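You operate a simulated robot arm through the tools that you are given. There is no shell and no other tool.

Carry out the task below with a simulated two-armed robot. There is one attempt and no reset: what you move stays moved.

Task
Oil the insides of the LOT 3 and LOT 5 moulds.
Fine: load the long brush at the oil pot and stand it back in the grey brush holder. Set down upright: long brush.

The check looks at the end state, three seconds after you hand in, the way a careful person would. Anything else that was tipped, shoved, dropped, spilled or broken makes it a failure.

Robot
Two 6-joint arms with two-finger grippers on one trunk that stands fixed in place. Base frame: the origin is at the foot of the trunk, x ahead of it, y to its left, z up; the work surface is at about z = 880. Units: mm, degrees, N and s.
The left shoulder is at [30, 178, 1138], the right one opposite. With the tool pointing down near the work surface each hand reaches from about 540 to 800 mm from the base axis, measured 20 degrees to its own side. Payload 2.54 kg a hand.
The TCP of each hand is the grasp point between the finger pads, 30 mm short of the fingertips. In the tool frame z runs along the fingers and y along their closing line. The gripper opens to 116 mm; its body begins 95 mm behind the TCP.
Orientation is that of the tool frame in the base frame, as a unit quaternion [x, y, z, w]. With the fingers straight down and closing along the base's y, the tool's x points along the base's -x, its y along +y and its z along -z.

Tools
- The arms move only by the tool drive_tool. It takes "left_rows", "right_rows" or both (then of equal length, played together; a hand with none holds still); each is a list of rows, each an object of numbers (a shift or turn left out is 0, a gripper value left out holds the last): "tx", "ty", "tz": the shift along the base's x, y, z in units of 250 mm (1.0 is 250 mm); "rx", "ry", "rz": the turn, a rotation vector about the base's x, y, z in units of 90 degrees (1.0 is 90 degrees); "gripper": the finger opening in mm, from 0 to 116. In form: [{"tx": .., "ty": .., "tz": .., "rx": .., "ry": .., "rz": .., "gripper": ..}, ...]. A call has 1 to 20 rows; each row is the pose to reach, as a shift and turn from the pose commanded when the call began. A call with a number of a shift or a turn outside -1 to 1 is refused whole. Rows are played at 5 a second. More than 50 mm and 8.6 degrees between two rows, or a gripper value outside its range, and nothing of the call is played. A pose out of reach is approached as far as the arm can. The call stops where the force on the tool passes 40 N (or 10 N more than at its start, if that is more) or the arm is blocked; 0.2 s more then pass. Each finger travels about 153 mm/s and halts on what it meets, pressing with about 26 N; the grip force reading is that of the motor and also rises with nothing between the fingers. The clock runs only during rows and for 0.2 s after the last one: add rows that repeat a pose to give the fingers time. It gives the time, the measured TCP pose, the force on the tool (base axes), the opening and the grip force at its end, in the units of the frame above (readings bear some noise), with the torque about the TCP (base axes, N m) and any sound that the robot's microphone picked up.
- Cameras (640 x 400 px; columns grow to the right, rows downward): "scene" is now at [38.1, 37.8, 1858.8]; the picture's right is [0.48, -0.88, 0.00], its down [-0.68, -0.37, -0.63] and it looks along [0.55, 0.30, -0.78] (base axes); focal length 347 px, centre (320, 200). "left" rides on the left gripper at [69, 15, -122] in its tool frame; the picture's right is [-0.21, 0.98, 0.00], its down [-0.83, -0.18, -0.53] and it looks along [-0.52, -0.11, 0.85] (tool axes); focal length 251 px, centre (320, 200). "right" rides on the right gripper at [69, -15, -122] in its tool frame; the picture's right is [0.22, 0.98, 0.00], its down [-0.83, 0.18, -0.53] and it looks along [-0.52, 0.11, 0.85] (tool axes); focal length 251 px, centre (320, 200). There is no depth. A picture from a camera that has moved, and an enlarged one, comes with that camera's place and axes in the base frame and with its lens.
- capture(camera): a new picture of that camera. The clock stands still meanwhile.
- lift_body(by): moves the trunk up (or, below 0, down) by that many mm; the arms and the scene camera ride with it, the base frame stays. It gives what a move gives, with no picture.
- pan_tilt(pan, tilt): turns the head with the scene camera to pan (to the left, within 143 degrees either way) and tilt (down, from -29 to 69), counted from straight ahead of the robot. It gives what a move gives.
- zoom(camera, box): a new picture of the part [left, top, right, bottom] of that camera's present view, enlarged. The clock stands still meanwhile.
- sign_off(): hands the job in; it is judged then, once.

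Places have to be worked out from the pictures, the camera data and where the tool is seen. Open the grippers and draw the arms clear of the work before you hand the job in, unless the task says otherwise.

The tools are called as a command line: name --argument value ..., lists and objects as JSON in quotes. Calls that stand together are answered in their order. drive_tool: Moves the arms, as the interface text tells. Its arguments: {"type":"object","properties":{"left_rows":{"type":"array","items":{"type":"object","properties":{"tx":{"type":"number"},"ty":{"type":"number"},"tz":{"type":"number"},"rx":{"type":"number"},"ry":{"type":"number"},"rz":{"type":"number"},"gripper":{"type":"number"}}}},"right_rows":{"type":"array","items":{"type":"object","properties":{"tx":{"type":"number"},"ty":{"type":"number"},"tz":{"type":"number"},"rx":{"type":"number"},"ry":{"type":"number"},"rz":{"type":"number"},"gripper":{"type":"number"}}}}},"required":[]} The other tools are called the same way: lift_body (by) moves the trunk up or down; pan_tilt (pan, tilt) turns the head that bears the scene camera; capture (camera) takes a picture; zoom (camera, box) takes an enlarged picture of a part of a camera's view; sign_off () hands the job in.

At the start:

```text
time_s: 0.0
left_tcp_pos: [387.9, 341.8, 1318.4]
left_tool_rot: [0.0, 1.0, 0.001, 0.0]
left_wrist_force: [0.4, -0.3, 0.7]
left_ft_torque: [0.0, 0.02, 0.01]
left_finger_gap: 116.0
left_gripper_force: 0.1
right_tcp_pos: [499.2, -27.5, 1262.1]
right_tool_rot: [0.0, 1.0, -0.001, -0.001]
right_wrist_force: [-0.7, 0.3, -0.3]
right_ft_torque: [-0.03, 0.0, 0.01]
right_finger_gap: 115.8
right_gripper_force: 0.1
trunk travel left (down, up): [-350.0, 190.0]
head pan, tilt (commanded): [28.6, 51.0]
```

scene: 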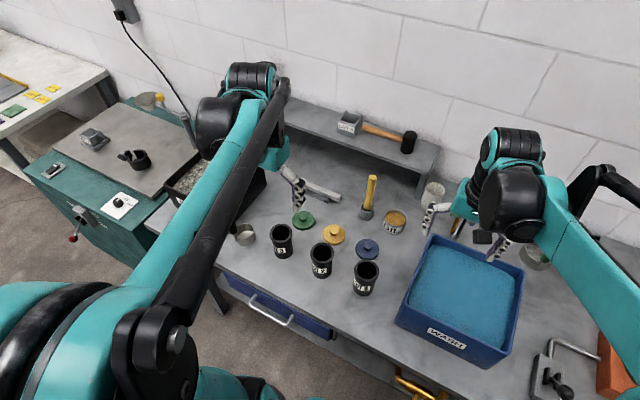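
right: 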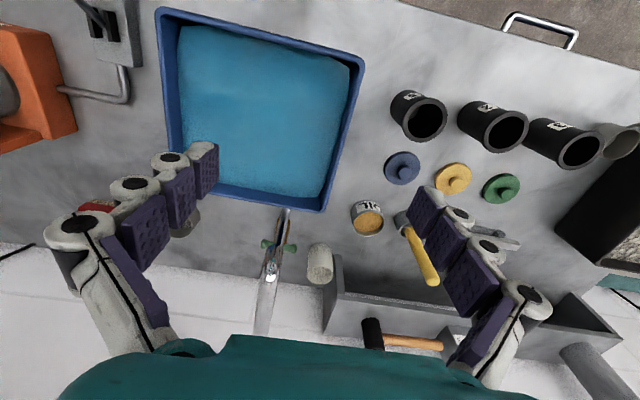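
left: 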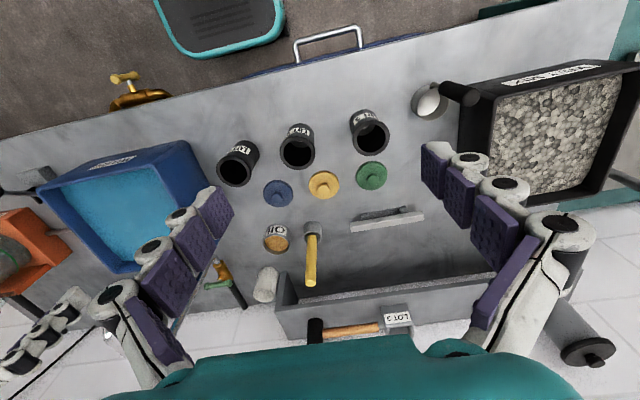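

I start by looking closely at the bench: the moulds, the oil pot, the brush and its holder.

zoom --camera "scene" --box '[220, 160, 460, 310]'

zoom --camera "left" --box '[200, 90, 440, 240]'

zoom --camera "left" --box '[200, 200, 440, 350]'

zoom --camera "right" --box '[300, 150, 540, 300]'

```text
2.67 times, centred on (340, 235) of scene
camera zoom: at [38.1, 37.8, 1858.8], right [0.48, -0.88, 0.0], down [-0.68, -0.37, -0.63], along [0.55, 0.3, -0.78], focal length 926 px, centre (267, 107)
```

zoom: 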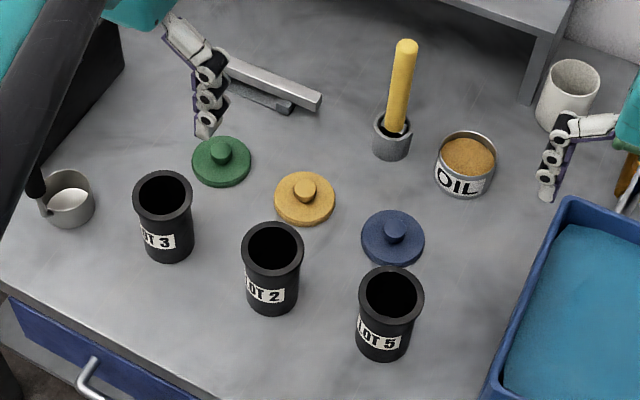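

```text
2.67 times, centred on (320, 165) of left
camera zoom: at [318.4, 357.1, 1439.8], right [0.21, 0.98, 0.0], down [0.83, -0.18, 0.53], along [0.52, -0.11, -0.85], focal length 670 px, centre (320, 293)
```

zoom: 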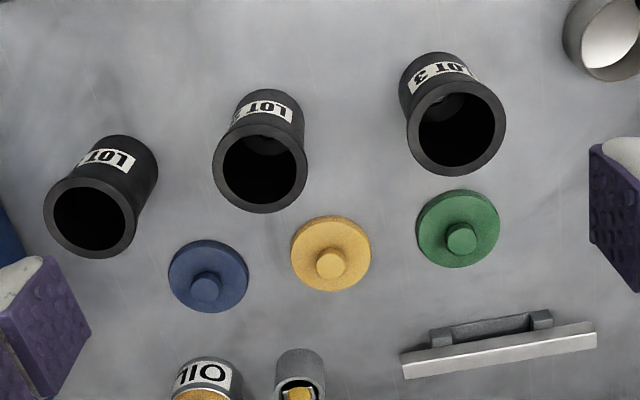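

```text
2.67 times, centred on (320, 275) of left
camera zoom: at [318.4, 357.1, 1439.8], right [0.21, 0.98, 0.0], down [0.83, -0.18, 0.53], along [0.52, -0.11, -0.85], focal length 670 px, centre (320, 0)
```

zoom: 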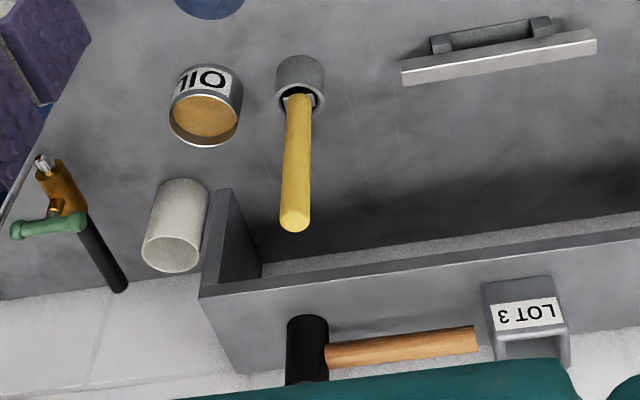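

```text
2.67 times, centred on (420, 225) of right
camera zoom: at [429.2, -44.0, 1383.0], right [-0.22, 0.98, 0.0], down [0.83, 0.18, 0.53], along [0.52, 0.11, -0.85], focal length 670 px, centre (53, 133)
```

zoom: 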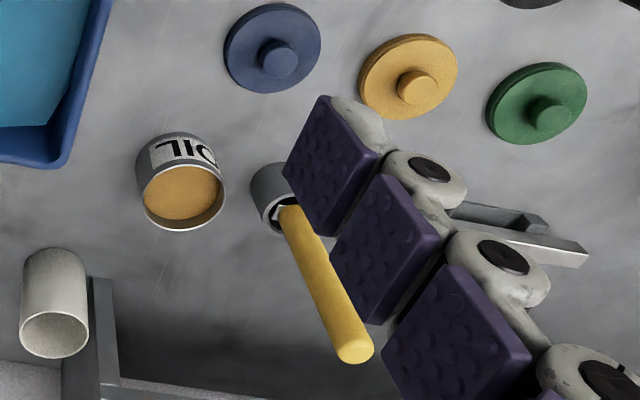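

Three black moulds, a yellow-handled brush in a grey holder, and the OIL pot. I'll zoom tighter to read the labels, check the shelf item marked "LOT 3", and see whether there's another brush.

zoom --camera "scene" --box '[260, 215, 390, 300]'

zoom --camera "scene" --box '[320, 95, 430, 165]'

zoom --camera "scene" --box '[340, 165, 460, 245]'

zoom --camera "left" --box '[360, 290, 440, 340]'

zoom --camera "scene" --box '[400, 160, 640, 310]'

zoom --camera "scene" --box '[20, 70, 260, 220]'

```text
4.71 times, centred on (325, 258) of scene
camera zoom: at [38.1, 37.8, 1858.8], right [0.48, -0.88, 0.0], down [-0.68, -0.37, -0.63], along [0.55, 0.3, -0.78], focal length 1634 px, centre (296, -71)
```

zoom: 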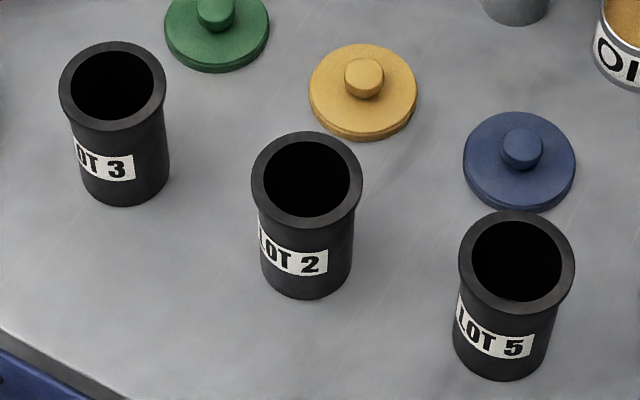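

```text
5.71 times, centred on (375, 130) of scene
camera zoom: at [38.1, 37.8, 1858.8], right [0.48, -0.88, 0.0], down [-0.68, -0.37, -0.63], along [0.55, 0.3, -0.78], focal length 1985 px, centre (6, 600)
```

zoom: 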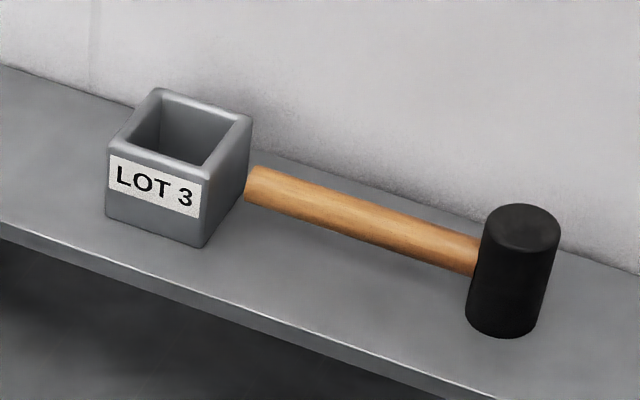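

```text
5.00 times, centred on (400, 205) of scene
camera zoom: at [38.1, 37.8, 1858.8], right [0.48, -0.88, 0.0], down [-0.68, -0.37, -0.63], along [0.55, 0.3, -0.78], focal length 1736 px, centre (-80, 175)
```

zoom: 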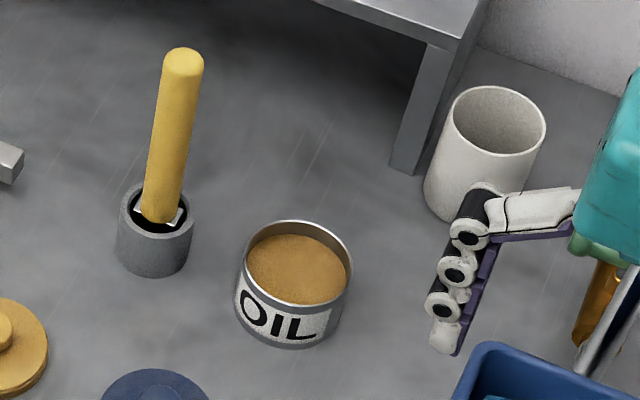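

```text
8.00 times, centred on (400, 315) of left
camera zoom: at [318.4, 357.1, 1439.8], right [0.21, 0.98, 0.0], down [0.83, -0.18, 0.53], along [0.52, -0.11, -0.85], focal length 2012 px, centre (-320, -720)
```

zoom: 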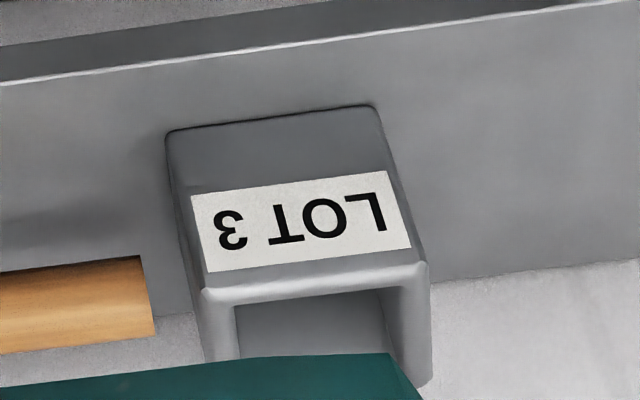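

```text
2.67 times, centred on (520, 235) of scene
camera zoom: at [38.1, 37.8, 1858.8], right [0.48, -0.88, 0.0], down [-0.68, -0.37, -0.63], along [0.55, 0.3, -0.78], focal length 926 px, centre (-213, 107)
```

zoom: 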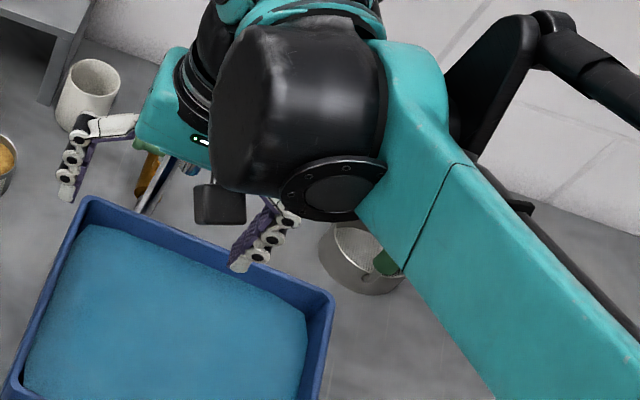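

```text
2.67 times, centred on (140, 145) of scene
camera zoom: at [38.1, 37.8, 1858.8], right [0.48, -0.88, 0.0], down [-0.68, -0.37, -0.63], along [0.55, 0.3, -0.78], focal length 926 px, centre (800, 347)
```

zoom: 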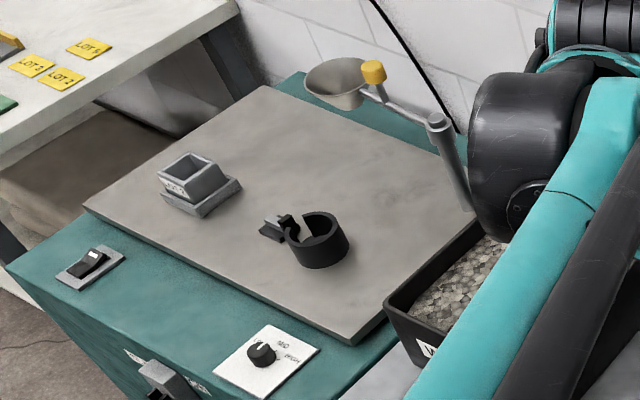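

Besides the three black cylinders there is a grey box labelled "LOT 3" on the shelf and another on the side table, so I look around with the head before deciding which are "the moulds".

pan_tilt --pan 65 --tilt 40

capture --camera "scene"

pan_tilt --pan -35 --tilt 45

capture --camera "scene"

pan_tilt --pan 10 --tilt 25

capture --camera "scene"

```text
time_s: 1.0
left_tcp_pos: [386.8, 341.2, 1318.1]
left_tool_rot: [0.0, 1.0, 0.0, 0.0]
left_wrist_force: [0.5, -1.2, -0.4]
left_ft_torque: [0.04, -0.02, -0.02]
left_finger_gap: 116.1
left_gripper_force: 0.1
right_tcp_pos: [498.8, -28.3, 1260.9]
right_tool_rot: [0.0, 1.0, 0.0, 0.0]
right_wrist_force: [0.2, 0.9, -0.1]
right_ft_torque: [0.0, -0.02, 0.01]
right_finger_gap: 116.3
right_gripper_force: 0.0
trunk travel left (down, up): [-350.0, 190.0]
head pan, tilt (commanded): [65.0, 40.0]
```

```text
taken
camera scene: at [7.3, 78.4, 1874.3], right [0.91, -0.42, 0.0], down [-0.27, -0.58, -0.77], along [0.32, 0.69, -0.64], focal length 347 px, centre (320, 200)
```

scene: 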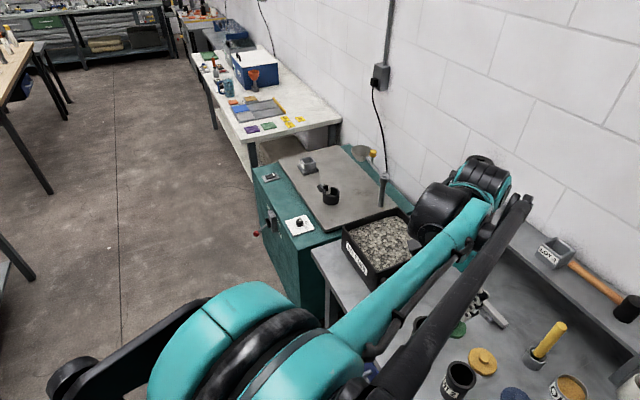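

```text
time_s: 2.8
left_tcp_pos: [386.9, 341.8, 1317.8]
left_tool_rot: [0.0, 1.0, 0.0, 0.0]
left_wrist_force: [-0.3, 0.2, 0.1]
left_ft_torque: [-0.03, 0.03, 0.0]
left_finger_gap: 115.8
left_gripper_force: 0.1
right_tcp_pos: [498.7, -27.9, 1260.7]
right_tool_rot: [0.0, 1.0, -0.001, 0.001]
right_wrist_force: [1.2, 0.1, 0.6]
right_ft_torque: [-0.02, -0.04, 0.01]
right_finger_gap: 116.0
right_gripper_force: 0.1
trunk travel left (down, up): [-350.0, 190.0]
head pan, tilt (commanded): [-35.0, 45.0]
```

```text
taken
camera scene: at [38.0, -45.2, 1867.1], right [-0.57, -0.82, 0.0], down [-0.58, 0.41, -0.71], along [0.58, -0.41, -0.71], focal length 347 px, centre (320, 200)
```

scene: 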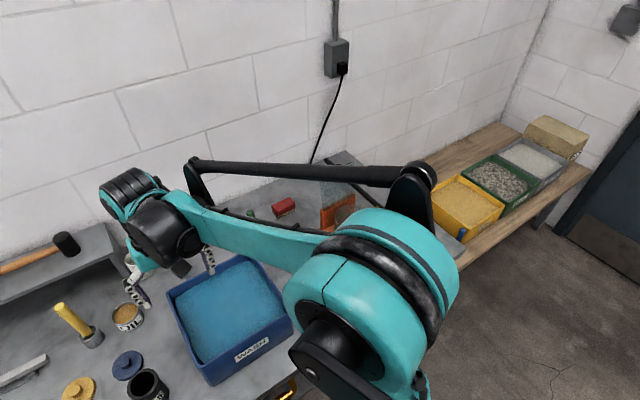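

```text
time_s: 3.9
left_tcp_pos: [387.4, 340.5, 1317.8]
left_tool_rot: [0.0, 1.0, 0.0, 0.0]
left_wrist_force: [-0.7, 1.0, 0.2]
left_ft_torque: [-0.01, 0.01, -0.02]
left_finger_gap: 116.2
left_gripper_force: 0.0
right_tcp_pos: [498.7, -29.0, 1261.5]
right_tool_rot: [0.001, 1.0, 0.0, 0.0]
right_wrist_force: [-0.1, -0.5, 0.2]
right_ft_torque: [0.0, -0.02, 0.01]
right_finger_gap: 116.3
right_gripper_force: 0.0
trunk travel left (down, up): [-350.0, 190.0]
head pan, tilt (commanded): [10.0, 25.0]
```

```text
taken
camera scene: at [62.1, 17.3, 1897.6], right [0.17, -0.98, 0.0], down [-0.42, -0.07, -0.91], along [0.89, 0.16, -0.42], focal length 347 px, centre (320, 200)
```

scene: 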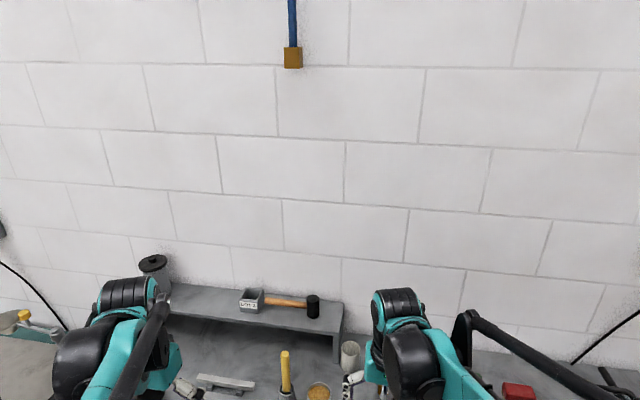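

The setting is a concrete lab: three black cylinder moulds LOT 3, LOT 2 and LOT 5 sit open with lids off beside the oil and brush, which makes the cylinders on the bench the targets. I check the other boxes' labels and take accurate zooms with the head at a known angle.

pan_tilt --pan 60 --tilt 38

zoom --camera "scene" --box '[230, 100, 390, 200]'

zoom --camera "scene" --box '[150, 40, 310, 140]'

pan_tilt --pan 20 --tilt 54

capture --camera "scene"

```text
time_s: 5.1
left_tcp_pos: [387.3, 340.8, 1318.5]
left_tool_rot: [0.0, 1.0, 0.0, 0.0]
left_wrist_force: [0.5, 0.3, 0.3]
left_ft_torque: [0.03, 0.02, 0.02]
left_finger_gap: 116.0
left_gripper_force: 0.0
right_tcp_pos: [499.4, -28.4, 1260.7]
right_tool_rot: [0.0, 1.0, 0.0, 0.0]
right_wrist_force: [-0.5, -0.1, 0.4]
right_ft_torque: [0.02, 0.0, 0.0]
right_finger_gap: 115.9
right_gripper_force: 0.2
trunk travel left (down, up): [-350.0, 190.0]
head pan, tilt (commanded): [60.0, 38.0]
```

```text
4.00 times, centred on (310, 150) of scene
camera zoom: at [14.6, 76.1, 1877.4], right [0.87, -0.5, 0.0], down [-0.31, -0.53, -0.79], along [0.39, 0.68, -0.62], focal length 1389 px, centre (360, 400)
```

zoom: 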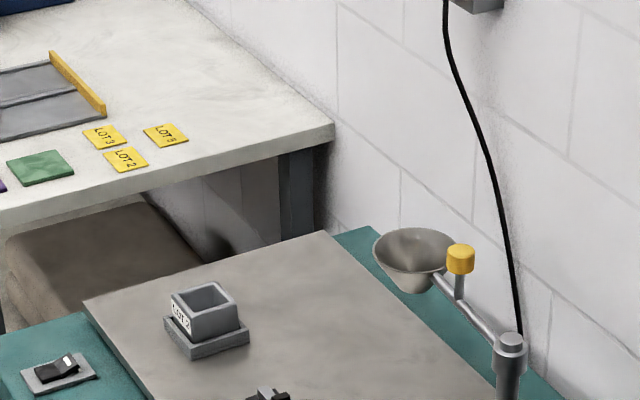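

```text
4.00 times, centred on (230, 90) of scene
camera zoom: at [14.6, 76.1, 1877.4], right [0.87, -0.5, 0.0], down [-0.31, -0.53, -0.79], along [0.39, 0.68, -0.62], focal length 1389 px, centre (680, 640)
```

zoom: 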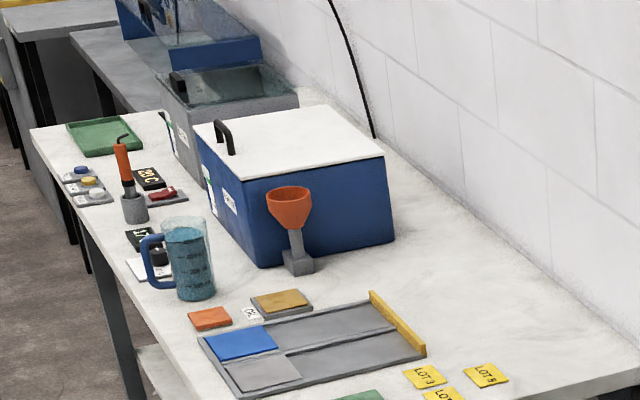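

```text
time_s: 6.2
left_tcp_pos: [387.0, 342.4, 1317.5]
left_tool_rot: [-0.001, 1.0, 0.0, 0.0]
left_wrist_force: [-0.4, -0.2, 0.5]
left_ft_torque: [-0.02, -0.03, 0.02]
left_finger_gap: 116.3
left_gripper_force: 0.0
right_tcp_pos: [500.3, -28.6, 1260.4]
right_tool_rot: [0.0, 1.0, 0.0, -0.001]
right_wrist_force: [1.0, 0.9, -0.4]
right_ft_torque: [0.03, -0.04, -0.01]
right_finger_gap: 116.0
right_gripper_force: 0.0
trunk travel left (down, up): [-350.0, 190.0]
head pan, tilt (commanded): [20.0, 54.0]
```

```text
taken
camera scene: at [40.1, 26.5, 1854.9], right [0.34, -0.94, 0.0], down [-0.76, -0.28, -0.59], along [0.55, 0.2, -0.81], focal length 347 px, centre (320, 200)
```

scene: 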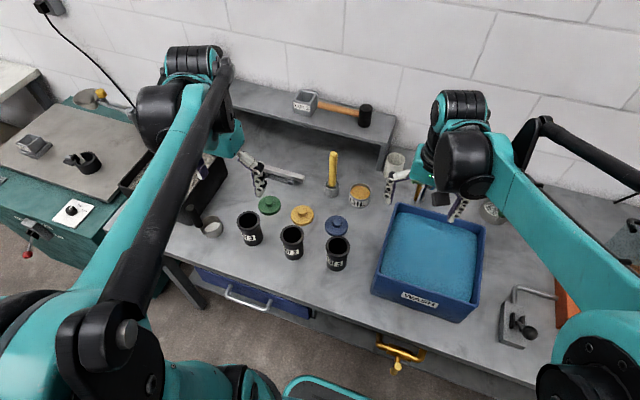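

The other lot-marked boxes are off the bench and out of reach, so the black cylinders are the targets. Now I take high zooms for measuring the brush, oil pot and moulds.

zoom --camera "scene" --box '[310, 145, 390, 215]'

zoom --camera "scene" --box '[228, 200, 308, 270]'

zoom --camera "scene" --box '[300, 205, 380, 275]'

```text
5.71 times, centred on (350, 180) of scene
camera zoom: at [40.1, 26.5, 1854.9], right [0.34, -0.94, 0.0], down [-0.76, -0.28, -0.59], along [0.55, 0.2, -0.81], focal length 1985 px, centre (149, 314)
```

zoom: 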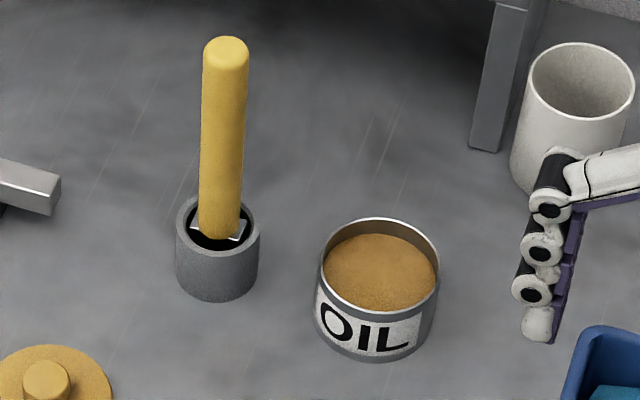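

```text
5.71 times, centred on (268, 235) of scene
camera zoom: at [40.1, 26.5, 1854.9], right [0.34, -0.94, 0.0], down [-0.76, -0.28, -0.59], along [0.55, 0.2, -0.81], focal length 1985 px, centre (617, 0)
```

zoom: 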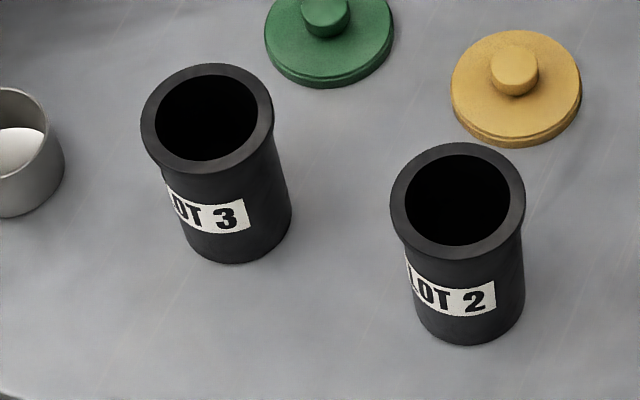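

```text
5.71 times, centred on (340, 240) of scene
camera zoom: at [40.1, 26.5, 1854.9], right [0.34, -0.94, 0.0], down [-0.76, -0.28, -0.59], along [0.55, 0.2, -0.81], focal length 1985 px, centre (206, -29)
```

zoom: 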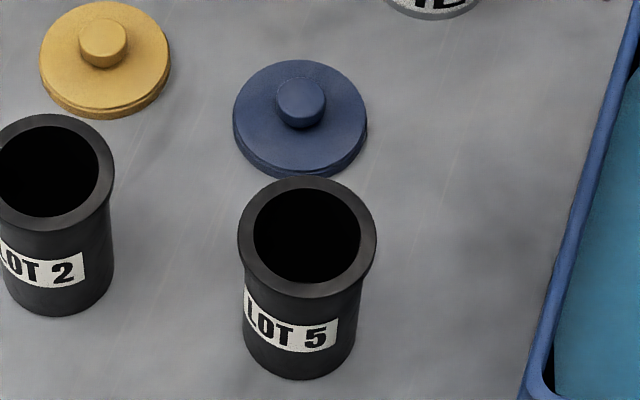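

Measured from this view (base frame): holder ≈ (754, 242), handle top about z 1080; oil pot ≈ (752, 140), rim z 930, oil about 916; LOT 3 ≈ (490, 417), LOT 2 ≈ (489, 277), LOT 5 ≈ (499, 140), rims about z 984. I move the left hand high toward the brush and draw the right hand aside.

drive_tool --left_rows '[{"tx": 0.08, "ty": -0.02, "tz": -0.01}, {"tx": 0.16, "ty": -0.04, "tz": -0.02}, {"tx": 0.24, "ty": -0.06, "tz": -0.03}, {"tx": 0.32, "ty": -0.08, "tz": -0.04}, {"tx": 0.4, "ty": -0.1, "tz": -0.05}, {"tx": 0.48, "ty": -0.12, "tz": -0.06}, {"tx": 0.56, "ty": -0.14, "tz": -0.07}, {"tx": 0.64, "ty": -0.16, "tz": -0.08}, {"tx": 0.72, "ty": -0.18, "tz": -0.09}, {"tx": 0.8, "ty": -0.2, "tz": -0.1}, {"tx": 0.88, "ty": -0.22, "tz": -0.11}, {"tx": 0.96, "ty": -0.24, "tz": -0.12}]' --right_rows '[{"ty": -0.05, "tz": 0.01}, {"ty": -0.1, "tz": 0.02}, {"ty": -0.15, "tz": 0.03}, {"ty": -0.2, "tz": 0.04}, {"ty": -0.25, "tz": 0.05}, {"ty": -0.3, "tz": 0.06}, {"ty": -0.35, "tz": 0.07}, {"ty": -0.4, "tz": 0.08}, {"ty": -0.45, "tz": 0.09}, {"ty": -0.5, "tz": 0.1}, {"ty": -0.55, "tz": 0.11}, {"ty": -0.6, "tz": 0.12}]'

capture --camera "left"

capture --camera "scene"

```text
time_s: 8.8
left_tcp_pos: [628.1, 280.1, 1288.0]
left_tool_rot: [0.0, 1.0, 0.0, 0.0]
left_wrist_force: [-0.9, -0.5, 0.0]
left_ft_torque: [0.03, 0.01, -0.03]
left_finger_gap: 116.0
left_gripper_force: 0.1
right_tcp_pos: [500.7, -179.8, 1291.7]
right_tool_rot: [-0.001, 1.0, 0.0, 0.0]
right_wrist_force: [0.6, 0.6, -0.6]
right_ft_torque: [0.0, 0.02, 0.0]
right_finger_gap: 116.3
right_gripper_force: 0.2
trunk travel left (down, up): [-350.0, 190.0]
head pan, tilt (commanded): [20.0, 54.0]
```

```text
taken
camera left: at [559.6, 296.6, 1409.5], right [0.21, 0.98, 0.0], down [0.83, -0.18, 0.53], along [0.52, -0.11, -0.85], focal length 251 px, centre (320, 200)
```

left: 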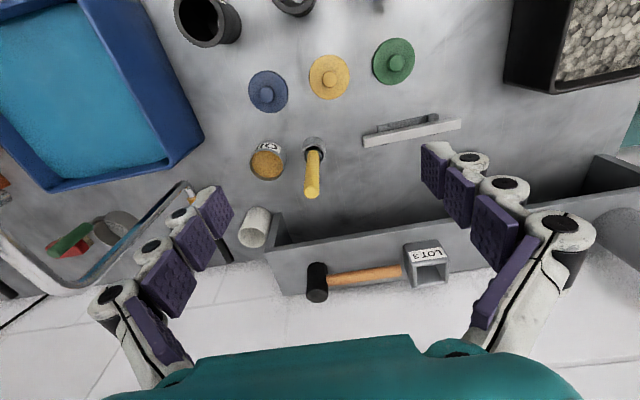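

```text
taken
camera scene: at [41.5, 25.7, 1854.9], right [0.34, -0.94, 0.0], down [-0.76, -0.28, -0.59], along [0.55, 0.2, -0.81], focal length 347 px, centre (320, 200)
```

scene: 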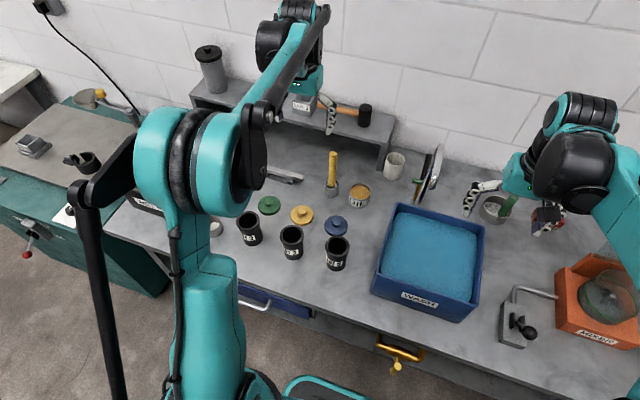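

The left arm is at (628, 280, 1288). I zoom the wrist camera on the brush and pot to cross-check their positions.

zoom --camera "left" --box '[230, 120, 350, 210]'

zoom --camera "scene" --box '[310, 140, 400, 215]'

```text
4.44 times, centred on (290, 165) of left
camera zoom: at [559.6, 296.6, 1409.5], right [0.21, 0.98, 0.0], down [0.83, -0.18, 0.53], along [0.52, -0.11, -0.85], focal length 1118 px, centre (453, 356)
```

zoom: 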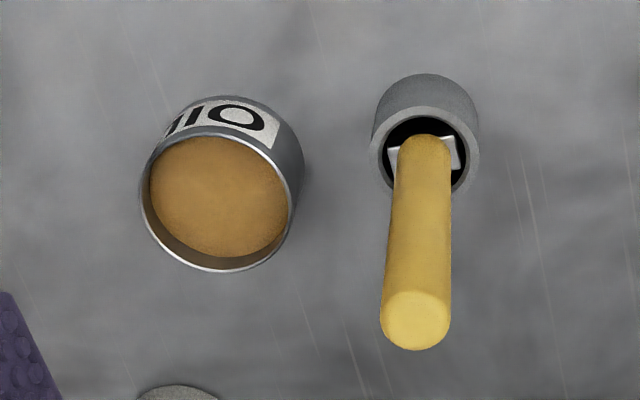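

```text
5.33 times, centred on (355, 178) of scene
camera zoom: at [41.5, 25.7, 1854.9], right [0.34, -0.94, 0.0], down [-0.76, -0.28, -0.59], along [0.55, 0.2, -0.81], focal length 1852 px, centre (133, 320)
```

zoom: 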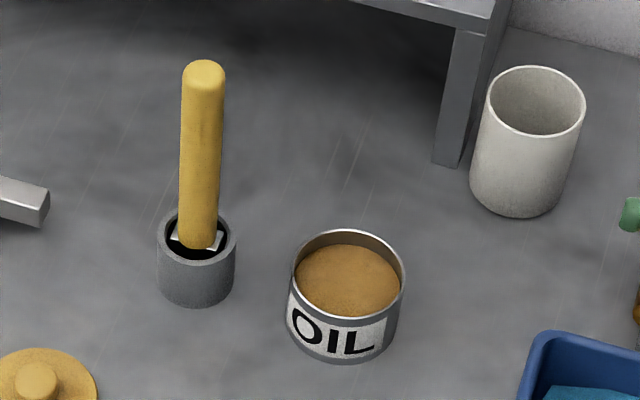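

The two cameras agree on y but differ by about 8 mm in x, so I hover closer (fingertips still well above the handle top) and refine from there.

drive_tool --left_rows '[{"tx": 0.05, "ty": -0.016, "tz": -0.055}, {"tx": 0.1, "ty": -0.032, "tz": -0.11}, {"tx": 0.15, "ty": -0.048, "tz": -0.165}, {"tx": 0.2, "ty": -0.064, "tz": -0.22}, {"tx": 0.25, "ty": -0.08, "tz": -0.276}, {"tx": 0.3, "ty": -0.096, "tz": -0.331}, {"tx": 0.35, "ty": -0.112, "tz": -0.386}, {"tx": 0.4, "ty": -0.128, "tz": -0.442}, {"tx": 0.45, "ty": -0.144, "tz": -0.497}, {"tx": 0.488, "ty": -0.158, "tz": -0.552}, {"tx": 0.488, "ty": -0.158, "tz": -0.552}]'

capture --camera "left"

capture --camera "scene"

zoom --camera "scene" --box '[300, 125, 400, 215]'

```text
time_s: 11.2
left_tcp_pos: [749.6, 242.2, 1151.9]
left_tool_rot: [-0.001, 1.0, 0.0, 0.0]
left_wrist_force: [0.0, 0.7, -0.1]
left_ft_torque: [-0.04, -0.02, 0.02]
left_finger_gap: 116.1
left_gripper_force: 0.0
right_tcp_pos: [499.2, -177.8, 1290.5]
right_tool_rot: [-0.001, 1.0, 0.0, 0.0]
right_wrist_force: [0.0, -0.6, -0.3]
right_ft_torque: [-0.01, -0.02, -0.01]
right_finger_gap: 116.0
right_gripper_force: 0.0
trunk travel left (down, up): [-350.0, 190.0]
head pan, tilt (commanded): [20.0, 54.0]
```

```text
taken
camera left: at [680.2, 257.4, 1272.2], right [0.21, 0.98, 0.0], down [0.83, -0.18, 0.53], along [0.52, -0.11, -0.85], focal length 251 px, centre (320, 200)
```

left: 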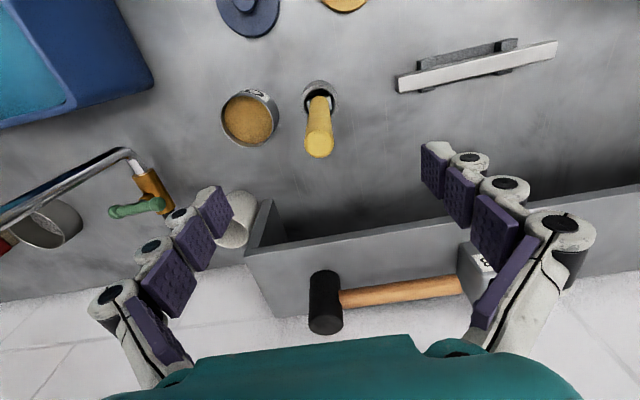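

```text
taken
camera scene: at [39.6, 26.3, 1855.0], right [0.34, -0.94, 0.0], down [-0.76, -0.28, -0.59], along [0.55, 0.2, -0.81], focal length 347 px, centre (320, 200)
```

scene: 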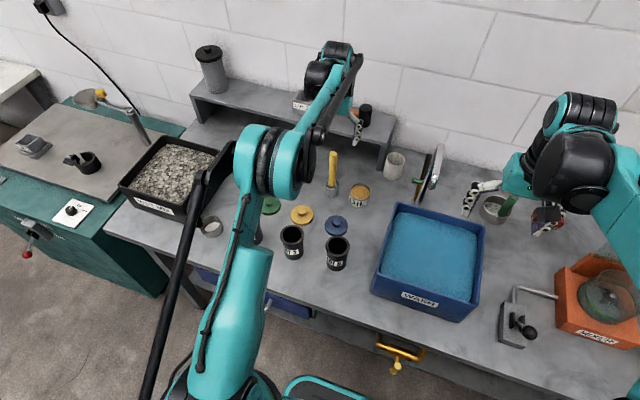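

```text
4.44 times, centred on (350, 170) of scene
camera zoom: at [39.6, 26.3, 1855.0], right [0.34, -0.94, 0.0], down [-0.76, -0.28, -0.59], along [0.55, 0.2, -0.81], focal length 1544 px, centre (187, 333)
```

zoom: 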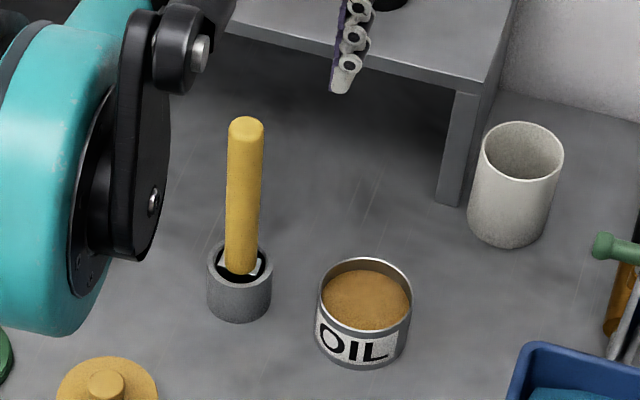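

I zoom the wrist camera at the handle from this close hover to fix its offset from the grasp point.

zoom --camera "left" --box '[210, 70, 370, 170]'

capture --camera "right"

```text
4.00 times, centred on (290, 120) of left
camera zoom: at [680.2, 257.4, 1272.2], right [0.21, 0.98, 0.0], down [0.83, -0.18, 0.53], along [0.52, -0.11, -0.85], focal length 1006 px, centre (440, 520)
```

zoom: 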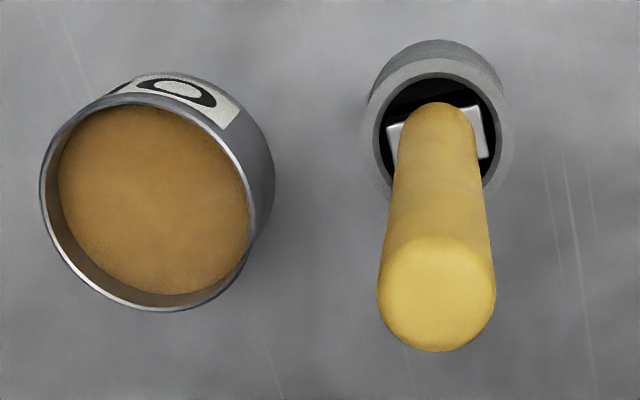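

```text
taken
camera right: at [429.2, -194.1, 1413.4], right [-0.22, 0.98, 0.0], down [0.83, 0.18, 0.53], along [0.52, 0.11, -0.85], focal length 251 px, centre (320, 200)
```

right: 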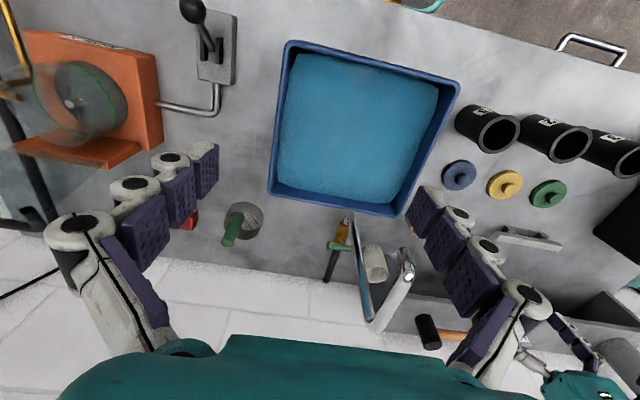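

From this hover the handle axis comes out at about (749.5, 242), practically under the grasp point; its top is near z 1070. I descend straight down to TCP z ≈ 1040, so fingertips stay well above the holder, then half-close for a check.

drive_tool --left_rows '[{"tz": -0.05}, {"tz": -0.1}, {"tz": -0.15}, {"tz": -0.2}, {"tz": -0.25}, {"tz": -0.3}, {"tz": -0.35}, {"tz": -0.4}, {"tz": -0.448}, {"tz": -0.448}, {"tz": -0.448, "gripper": 60}, {"tz": -0.448, "gripper": 60}]'

capture --camera "left"

zoom --camera "scene" --box '[290, 125, 410, 215]'

```text
time_s: 13.8
left_tcp_pos: [749.4, 241.0, 1038.8]
left_tool_rot: [0.001, 1.0, -0.001, 0.0]
left_wrist_force: [0.3, -0.7, -1.0]
left_ft_torque: [0.0, -0.01, -0.04]
left_finger_gap: 60.0
left_gripper_force: 0.1
right_tcp_pos: [500.1, -178.5, 1290.0]
right_tool_rot: [0.0, 1.0, 0.0, 0.0]
right_wrist_force: [0.0, -0.5, -0.3]
right_ft_torque: [-0.01, 0.01, 0.03]
right_finger_gap: 115.9
right_gripper_force: 0.0
trunk travel left (down, up): [-350.0, 190.0]
head pan, tilt (commanded): [20.0, 54.0]
```

```text
taken
camera left: at [680.9, 257.7, 1159.9], right [0.21, 0.98, 0.0], down [0.83, -0.18, 0.53], along [0.52, -0.11, -0.85], focal length 251 px, centre (320, 200)
```

left: 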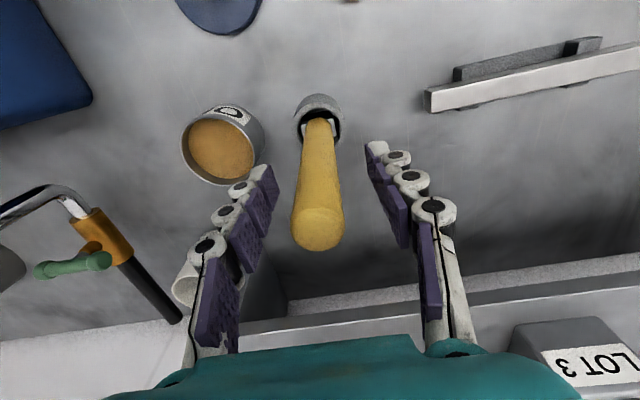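

```text
4.44 times, centred on (350, 170) of scene
camera zoom: at [40.1, 26.3, 1854.9], right [0.34, -0.94, 0.0], down [-0.76, -0.28, -0.59], along [0.55, 0.2, -0.81], focal length 1544 px, centre (187, 333)
```

zoom: 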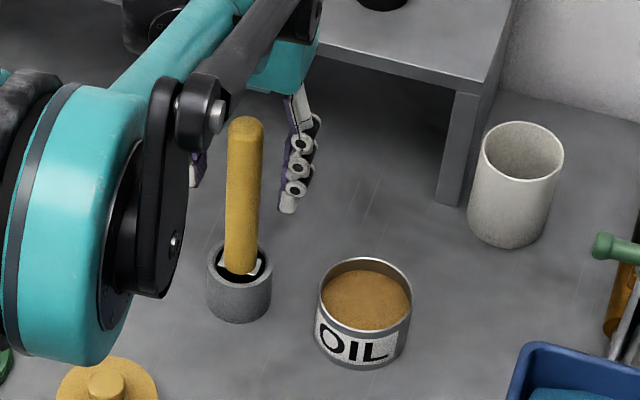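

The fingers straddle the handle evenly. I close on it and check the reading.

drive_tool --left_rows '[{"gripper": 40}, {"gripper": 30}, {"gripper": 12}, {"gripper": 12}, {"gripper": 12}]'

capture --camera "left"

zoom --camera "scene" --box '[290, 125, 410, 215]'

```text
time_s: 14.9
left_tcp_pos: [751.0, 242.4, 1037.9]
left_tool_rot: [0.0, 1.0, 0.001, 0.0]
left_wrist_force: [0.5, -0.3, -0.2]
left_ft_torque: [0.0, -0.02, -0.02]
left_finger_gap: 23.8
left_gripper_force: 26.4
right_tcp_pos: [499.6, -177.1, 1291.4]
right_tool_rot: [0.0, 1.0, 0.0, 0.001]
right_wrist_force: [0.0, -0.2, -1.2]
right_ft_torque: [0.03, 0.01, -0.02]
right_finger_gap: 116.0
right_gripper_force: 0.1
trunk travel left (down, up): [-350.0, 190.0]
head pan, tilt (commanded): [20.0, 54.0]
```

```text
taken
camera left: at [681.0, 257.7, 1159.8], right [0.21, 0.98, 0.0], down [0.83, -0.18, 0.53], along [0.52, -0.11, -0.85], focal length 251 px, centre (320, 200)
```

left: 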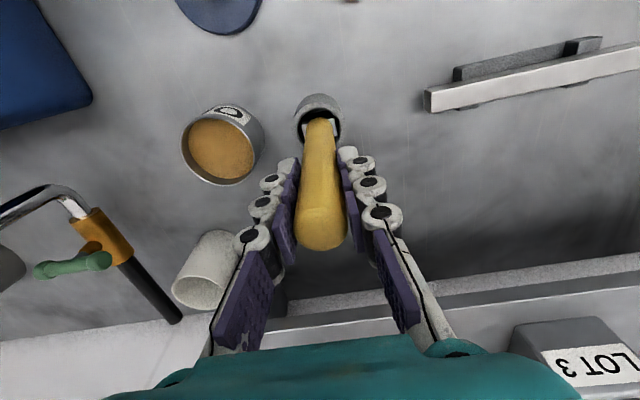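

```text
4.44 times, centred on (350, 170) of scene
camera zoom: at [40.3, 26.4, 1854.9], right [0.34, -0.94, 0.0], down [-0.76, -0.28, -0.59], along [0.55, 0.2, -0.81], focal length 1544 px, centre (187, 333)
```

zoom: 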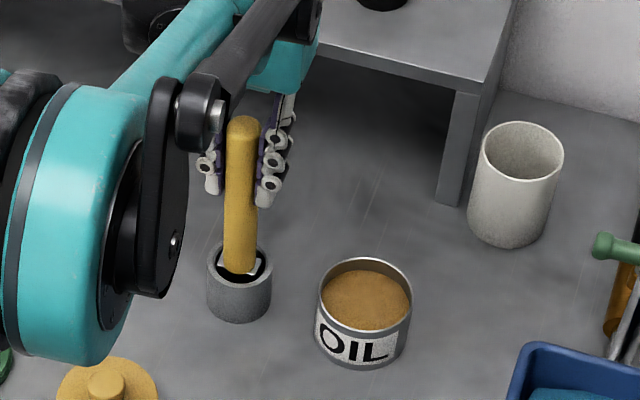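

Gripped: gap 23.8 mm, 26 N, with no side force. I lift straight up slowly about 90 mm and look.

drive_tool --left_rows '[{"tz": 0.02}, {"tz": 0.04}, {"tz": 0.07}, {"tz": 0.1}, {"tz": 0.14}, {"tz": 0.18}, {"tz": 0.22}, {"tz": 0.26}, {"tz": 0.3}, {"tz": 0.34}, {"tz": 0.36}]'

zoom --camera "scene" --box '[290, 125, 410, 215]'

capture --camera "left"

```text
time_s: 17.4
left_tcp_pos: [750.1, 240.9, 1127.1]
left_tool_rot: [0.0, 1.0, 0.0, 0.0]
left_wrist_force: [0.1, 0.3, -1.1]
left_ft_torque: [-0.05, -0.01, 0.0]
left_finger_gap: 23.5
left_gripper_force: 26.1
right_tcp_pos: [499.4, -179.5, 1291.1]
right_tool_rot: [0.0, 1.0, 0.0, 0.0]
right_wrist_force: [0.7, -0.1, -0.4]
right_ft_torque: [-0.02, 0.03, -0.02]
right_finger_gap: 115.8
right_gripper_force: 0.0
trunk travel left (down, up): [-350.0, 190.0]
head pan, tilt (commanded): [20.0, 54.0]
```

```text
4.44 times, centred on (350, 170) of scene
camera zoom: at [40.3, 26.4, 1854.9], right [0.34, -0.94, 0.0], down [-0.76, -0.28, -0.59], along [0.55, 0.2, -0.81], focal length 1544 px, centre (187, 333)
```

zoom: 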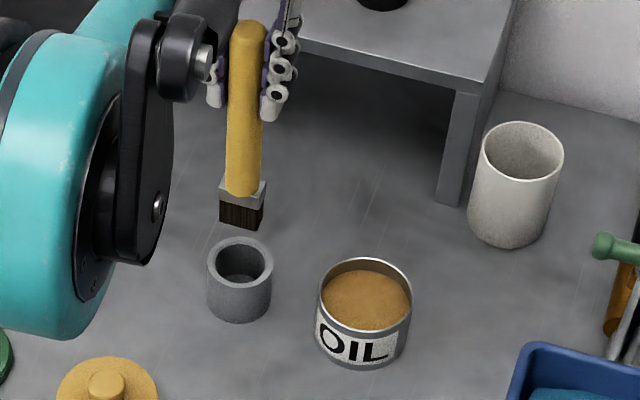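

```text
taken
camera left: at [680.4, 257.4, 1249.6], right [0.21, 0.98, 0.0], down [0.83, -0.18, 0.53], along [0.52, -0.11, -0.85], focal length 251 px, centre (320, 200)
```

left: 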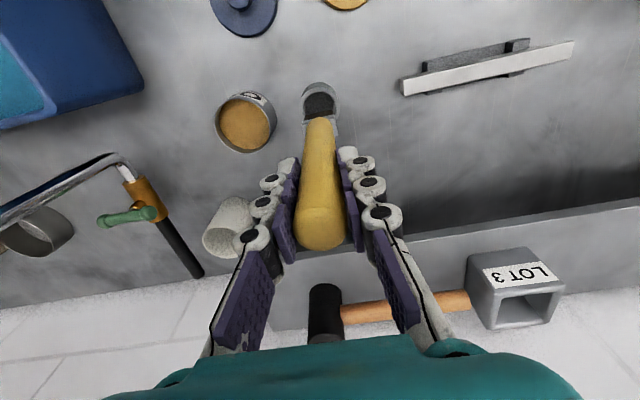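

The brush is out and the holder stayed put. I zoom on the head to measure the bristles and tip height relative to the hand.

zoom --camera "scene" --box '[315, 140, 385, 190]'

zoom --camera "left" --box '[270, 60, 370, 130]'

capture --camera "right"

```text
8.00 times, centred on (350, 165) of scene
camera zoom: at [40.3, 26.4, 1854.9], right [0.34, -0.94, 0.0], down [-0.76, -0.28, -0.59], along [0.55, 0.2, -0.81], focal length 2778 px, centre (80, 480)
```

zoom: 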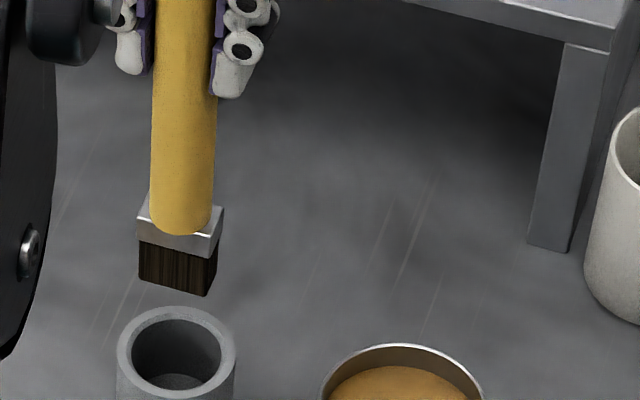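

```text
5.71 times, centred on (320, 95) of left
camera zoom: at [680.4, 257.4, 1249.6], right [0.21, 0.98, 0.0], down [0.83, -0.18, 0.53], along [0.52, -0.11, -0.85], focal length 1437 px, centre (320, 800)
```

zoom: 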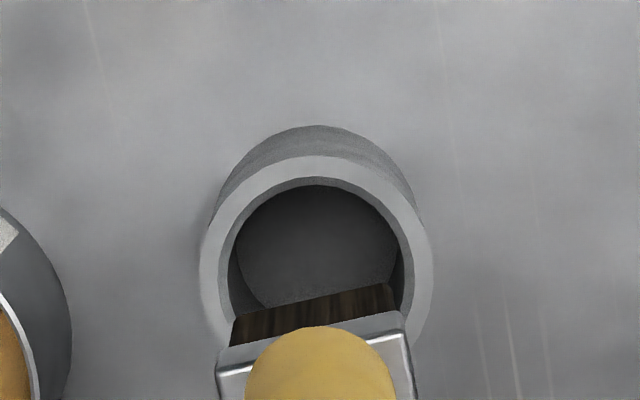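

```text
taken
camera right: at [429.8, -194.0, 1413.2], right [-0.22, 0.98, 0.0], down [0.83, 0.18, 0.53], along [0.52, 0.11, -0.85], focal length 251 px, centre (320, 200)
```

right: 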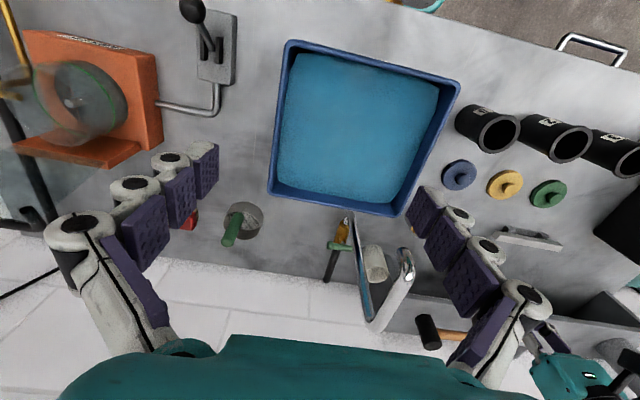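

Bristles are about 28 mm wide (along y) and roughly 10 mm thick, with the tip about 154 mm below the TCP (now z ≈ 973, clear of the 930 rim). The pot lies about 100 mm toward -y from the holder, so I move over it at this height and check before dipping.

drive_tool --left_rows '[{"ty": -0.05}, {"ty": -0.1}, {"ty": -0.16}, {"ty": -0.22}, {"ty": -0.28, "tx": -0.002}, {"ty": -0.34, "tx": -0.004}, {"ty": -0.38, "tx": -0.006}, {"ty": -0.4, "tx": -0.006}, {"ty": -0.4, "tx": -0.006}]'

zoom --camera "scene" --box '[310, 130, 400, 215]'

zoom --camera "left" --box '[250, 50, 400, 150]'

```text
time_s: 19.4
left_tcp_pos: [747.8, 142.7, 1127.0]
left_tool_rot: [0.0, 1.0, 0.0, 0.0]
left_wrist_force: [-0.3, 0.2, -1.7]
left_ft_torque: [0.04, 0.01, 0.02]
left_finger_gap: 23.8
left_gripper_force: 25.8
right_tcp_pos: [500.8, -179.2, 1292.3]
right_tool_rot: [0.0, 1.0, 0.0, 0.0]
right_wrist_force: [0.3, 0.6, 0.4]
right_ft_torque: [0.01, 0.05, -0.02]
right_finger_gap: 115.8
right_gripper_force: 0.2
trunk travel left (down, up): [-350.0, 190.0]
head pan, tilt (commanded): [20.0, 54.0]
```

```text
4.71 times, centred on (355, 172) of scene
camera zoom: at [40.3, 26.4, 1854.9], right [0.34, -0.94, 0.0], down [-0.76, -0.28, -0.59], along [0.55, 0.2, -0.81], focal length 1634 px, centre (155, 329)
```

zoom: 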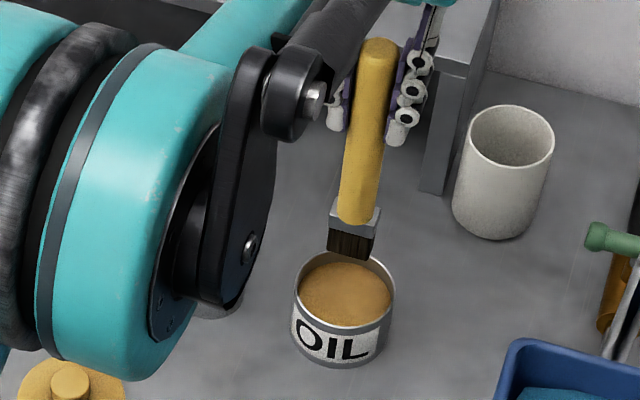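

```text
4.00 times, centred on (325, 100) of left
camera zoom: at [679.4, 157.5, 1249.7], right [0.21, 0.98, 0.0], down [0.83, -0.18, 0.53], along [0.52, -0.11, -0.85], focal length 1006 px, centre (300, 600)
```

zoom: 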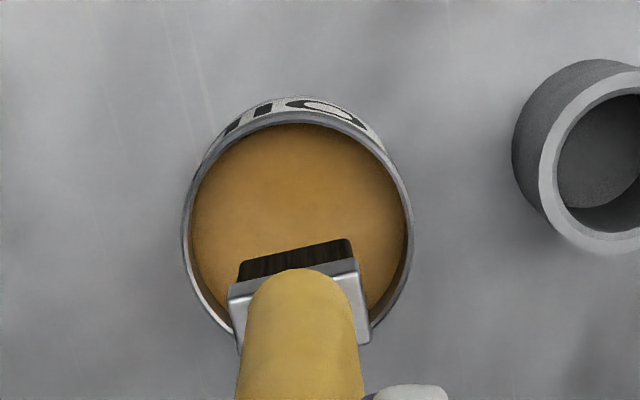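

Brush is centred over the pot within a couple of mm. I lower gently to put the bristles about 20 mm into the oil, staying off the bottom.

drive_tool --left_rows '[{"tz": -0.04}, {"tz": -0.08}, {"tz": -0.12}, {"tz": -0.16}, {"tz": -0.2}, {"tz": -0.23}, {"tz": -0.26}, {"tz": -0.28}, {"tz": -0.3}, {"tz": -0.3}]'

zoom --camera "scene" --box '[310, 130, 400, 215]'

zoom --camera "left" --box '[230, 50, 400, 160]'

```text
time_s: 21.6
left_tcp_pos: [746.2, 140.9, 1053.1]
left_tool_rot: [0.0, 1.0, -0.001, 0.001]
left_wrist_force: [1.4, 1.3, 17.7]
left_ft_torque: [0.1, -0.14, 0.01]
left_finger_gap: 23.6
left_gripper_force: 26.5
right_tcp_pos: [497.6, -178.7, 1292.4]
right_tool_rot: [-0.001, 1.0, 0.0, 0.001]
right_wrist_force: [0.2, -1.1, -0.1]
right_ft_torque: [0.02, -0.02, 0.02]
right_finger_gap: 116.1
right_gripper_force: 0.2
trunk travel left (down, up): [-350.0, 190.0]
head pan, tilt (commanded): [20.0, 54.0]
```

```text
4.71 times, centred on (355, 172) of scene
camera zoom: at [37.8, 26.1, 1855.1], right [0.34, -0.94, 0.0], down [-0.76, -0.28, -0.59], along [0.55, 0.2, -0.81], focal length 1634 px, centre (155, 329)
```

zoom: 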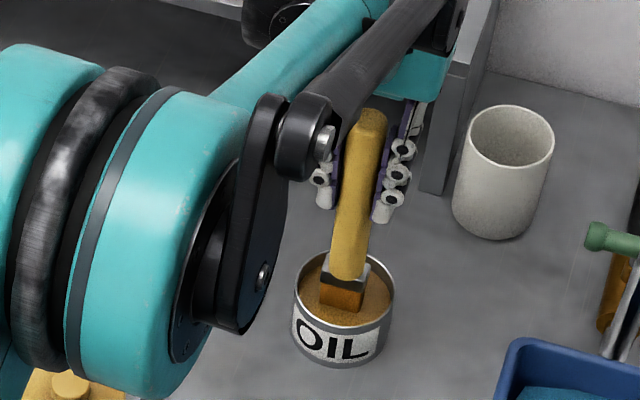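

```text
3.64 times, centred on (315, 105) of left
camera zoom: at [677.6, 157.5, 1175.7], right [0.21, 0.98, 0.0], down [0.83, -0.18, 0.54], along [0.52, -0.11, -0.84], focal length 914 px, centre (338, 546)
```

zoom: 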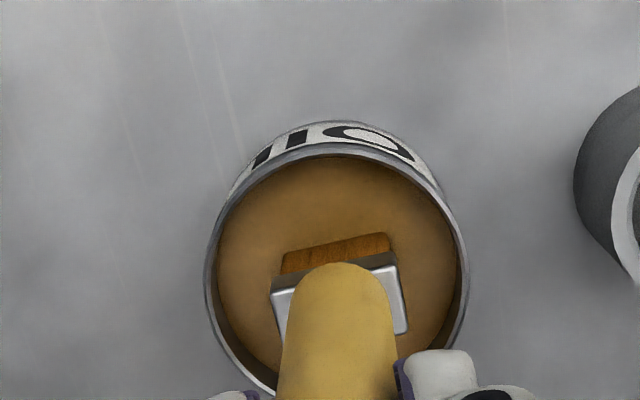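

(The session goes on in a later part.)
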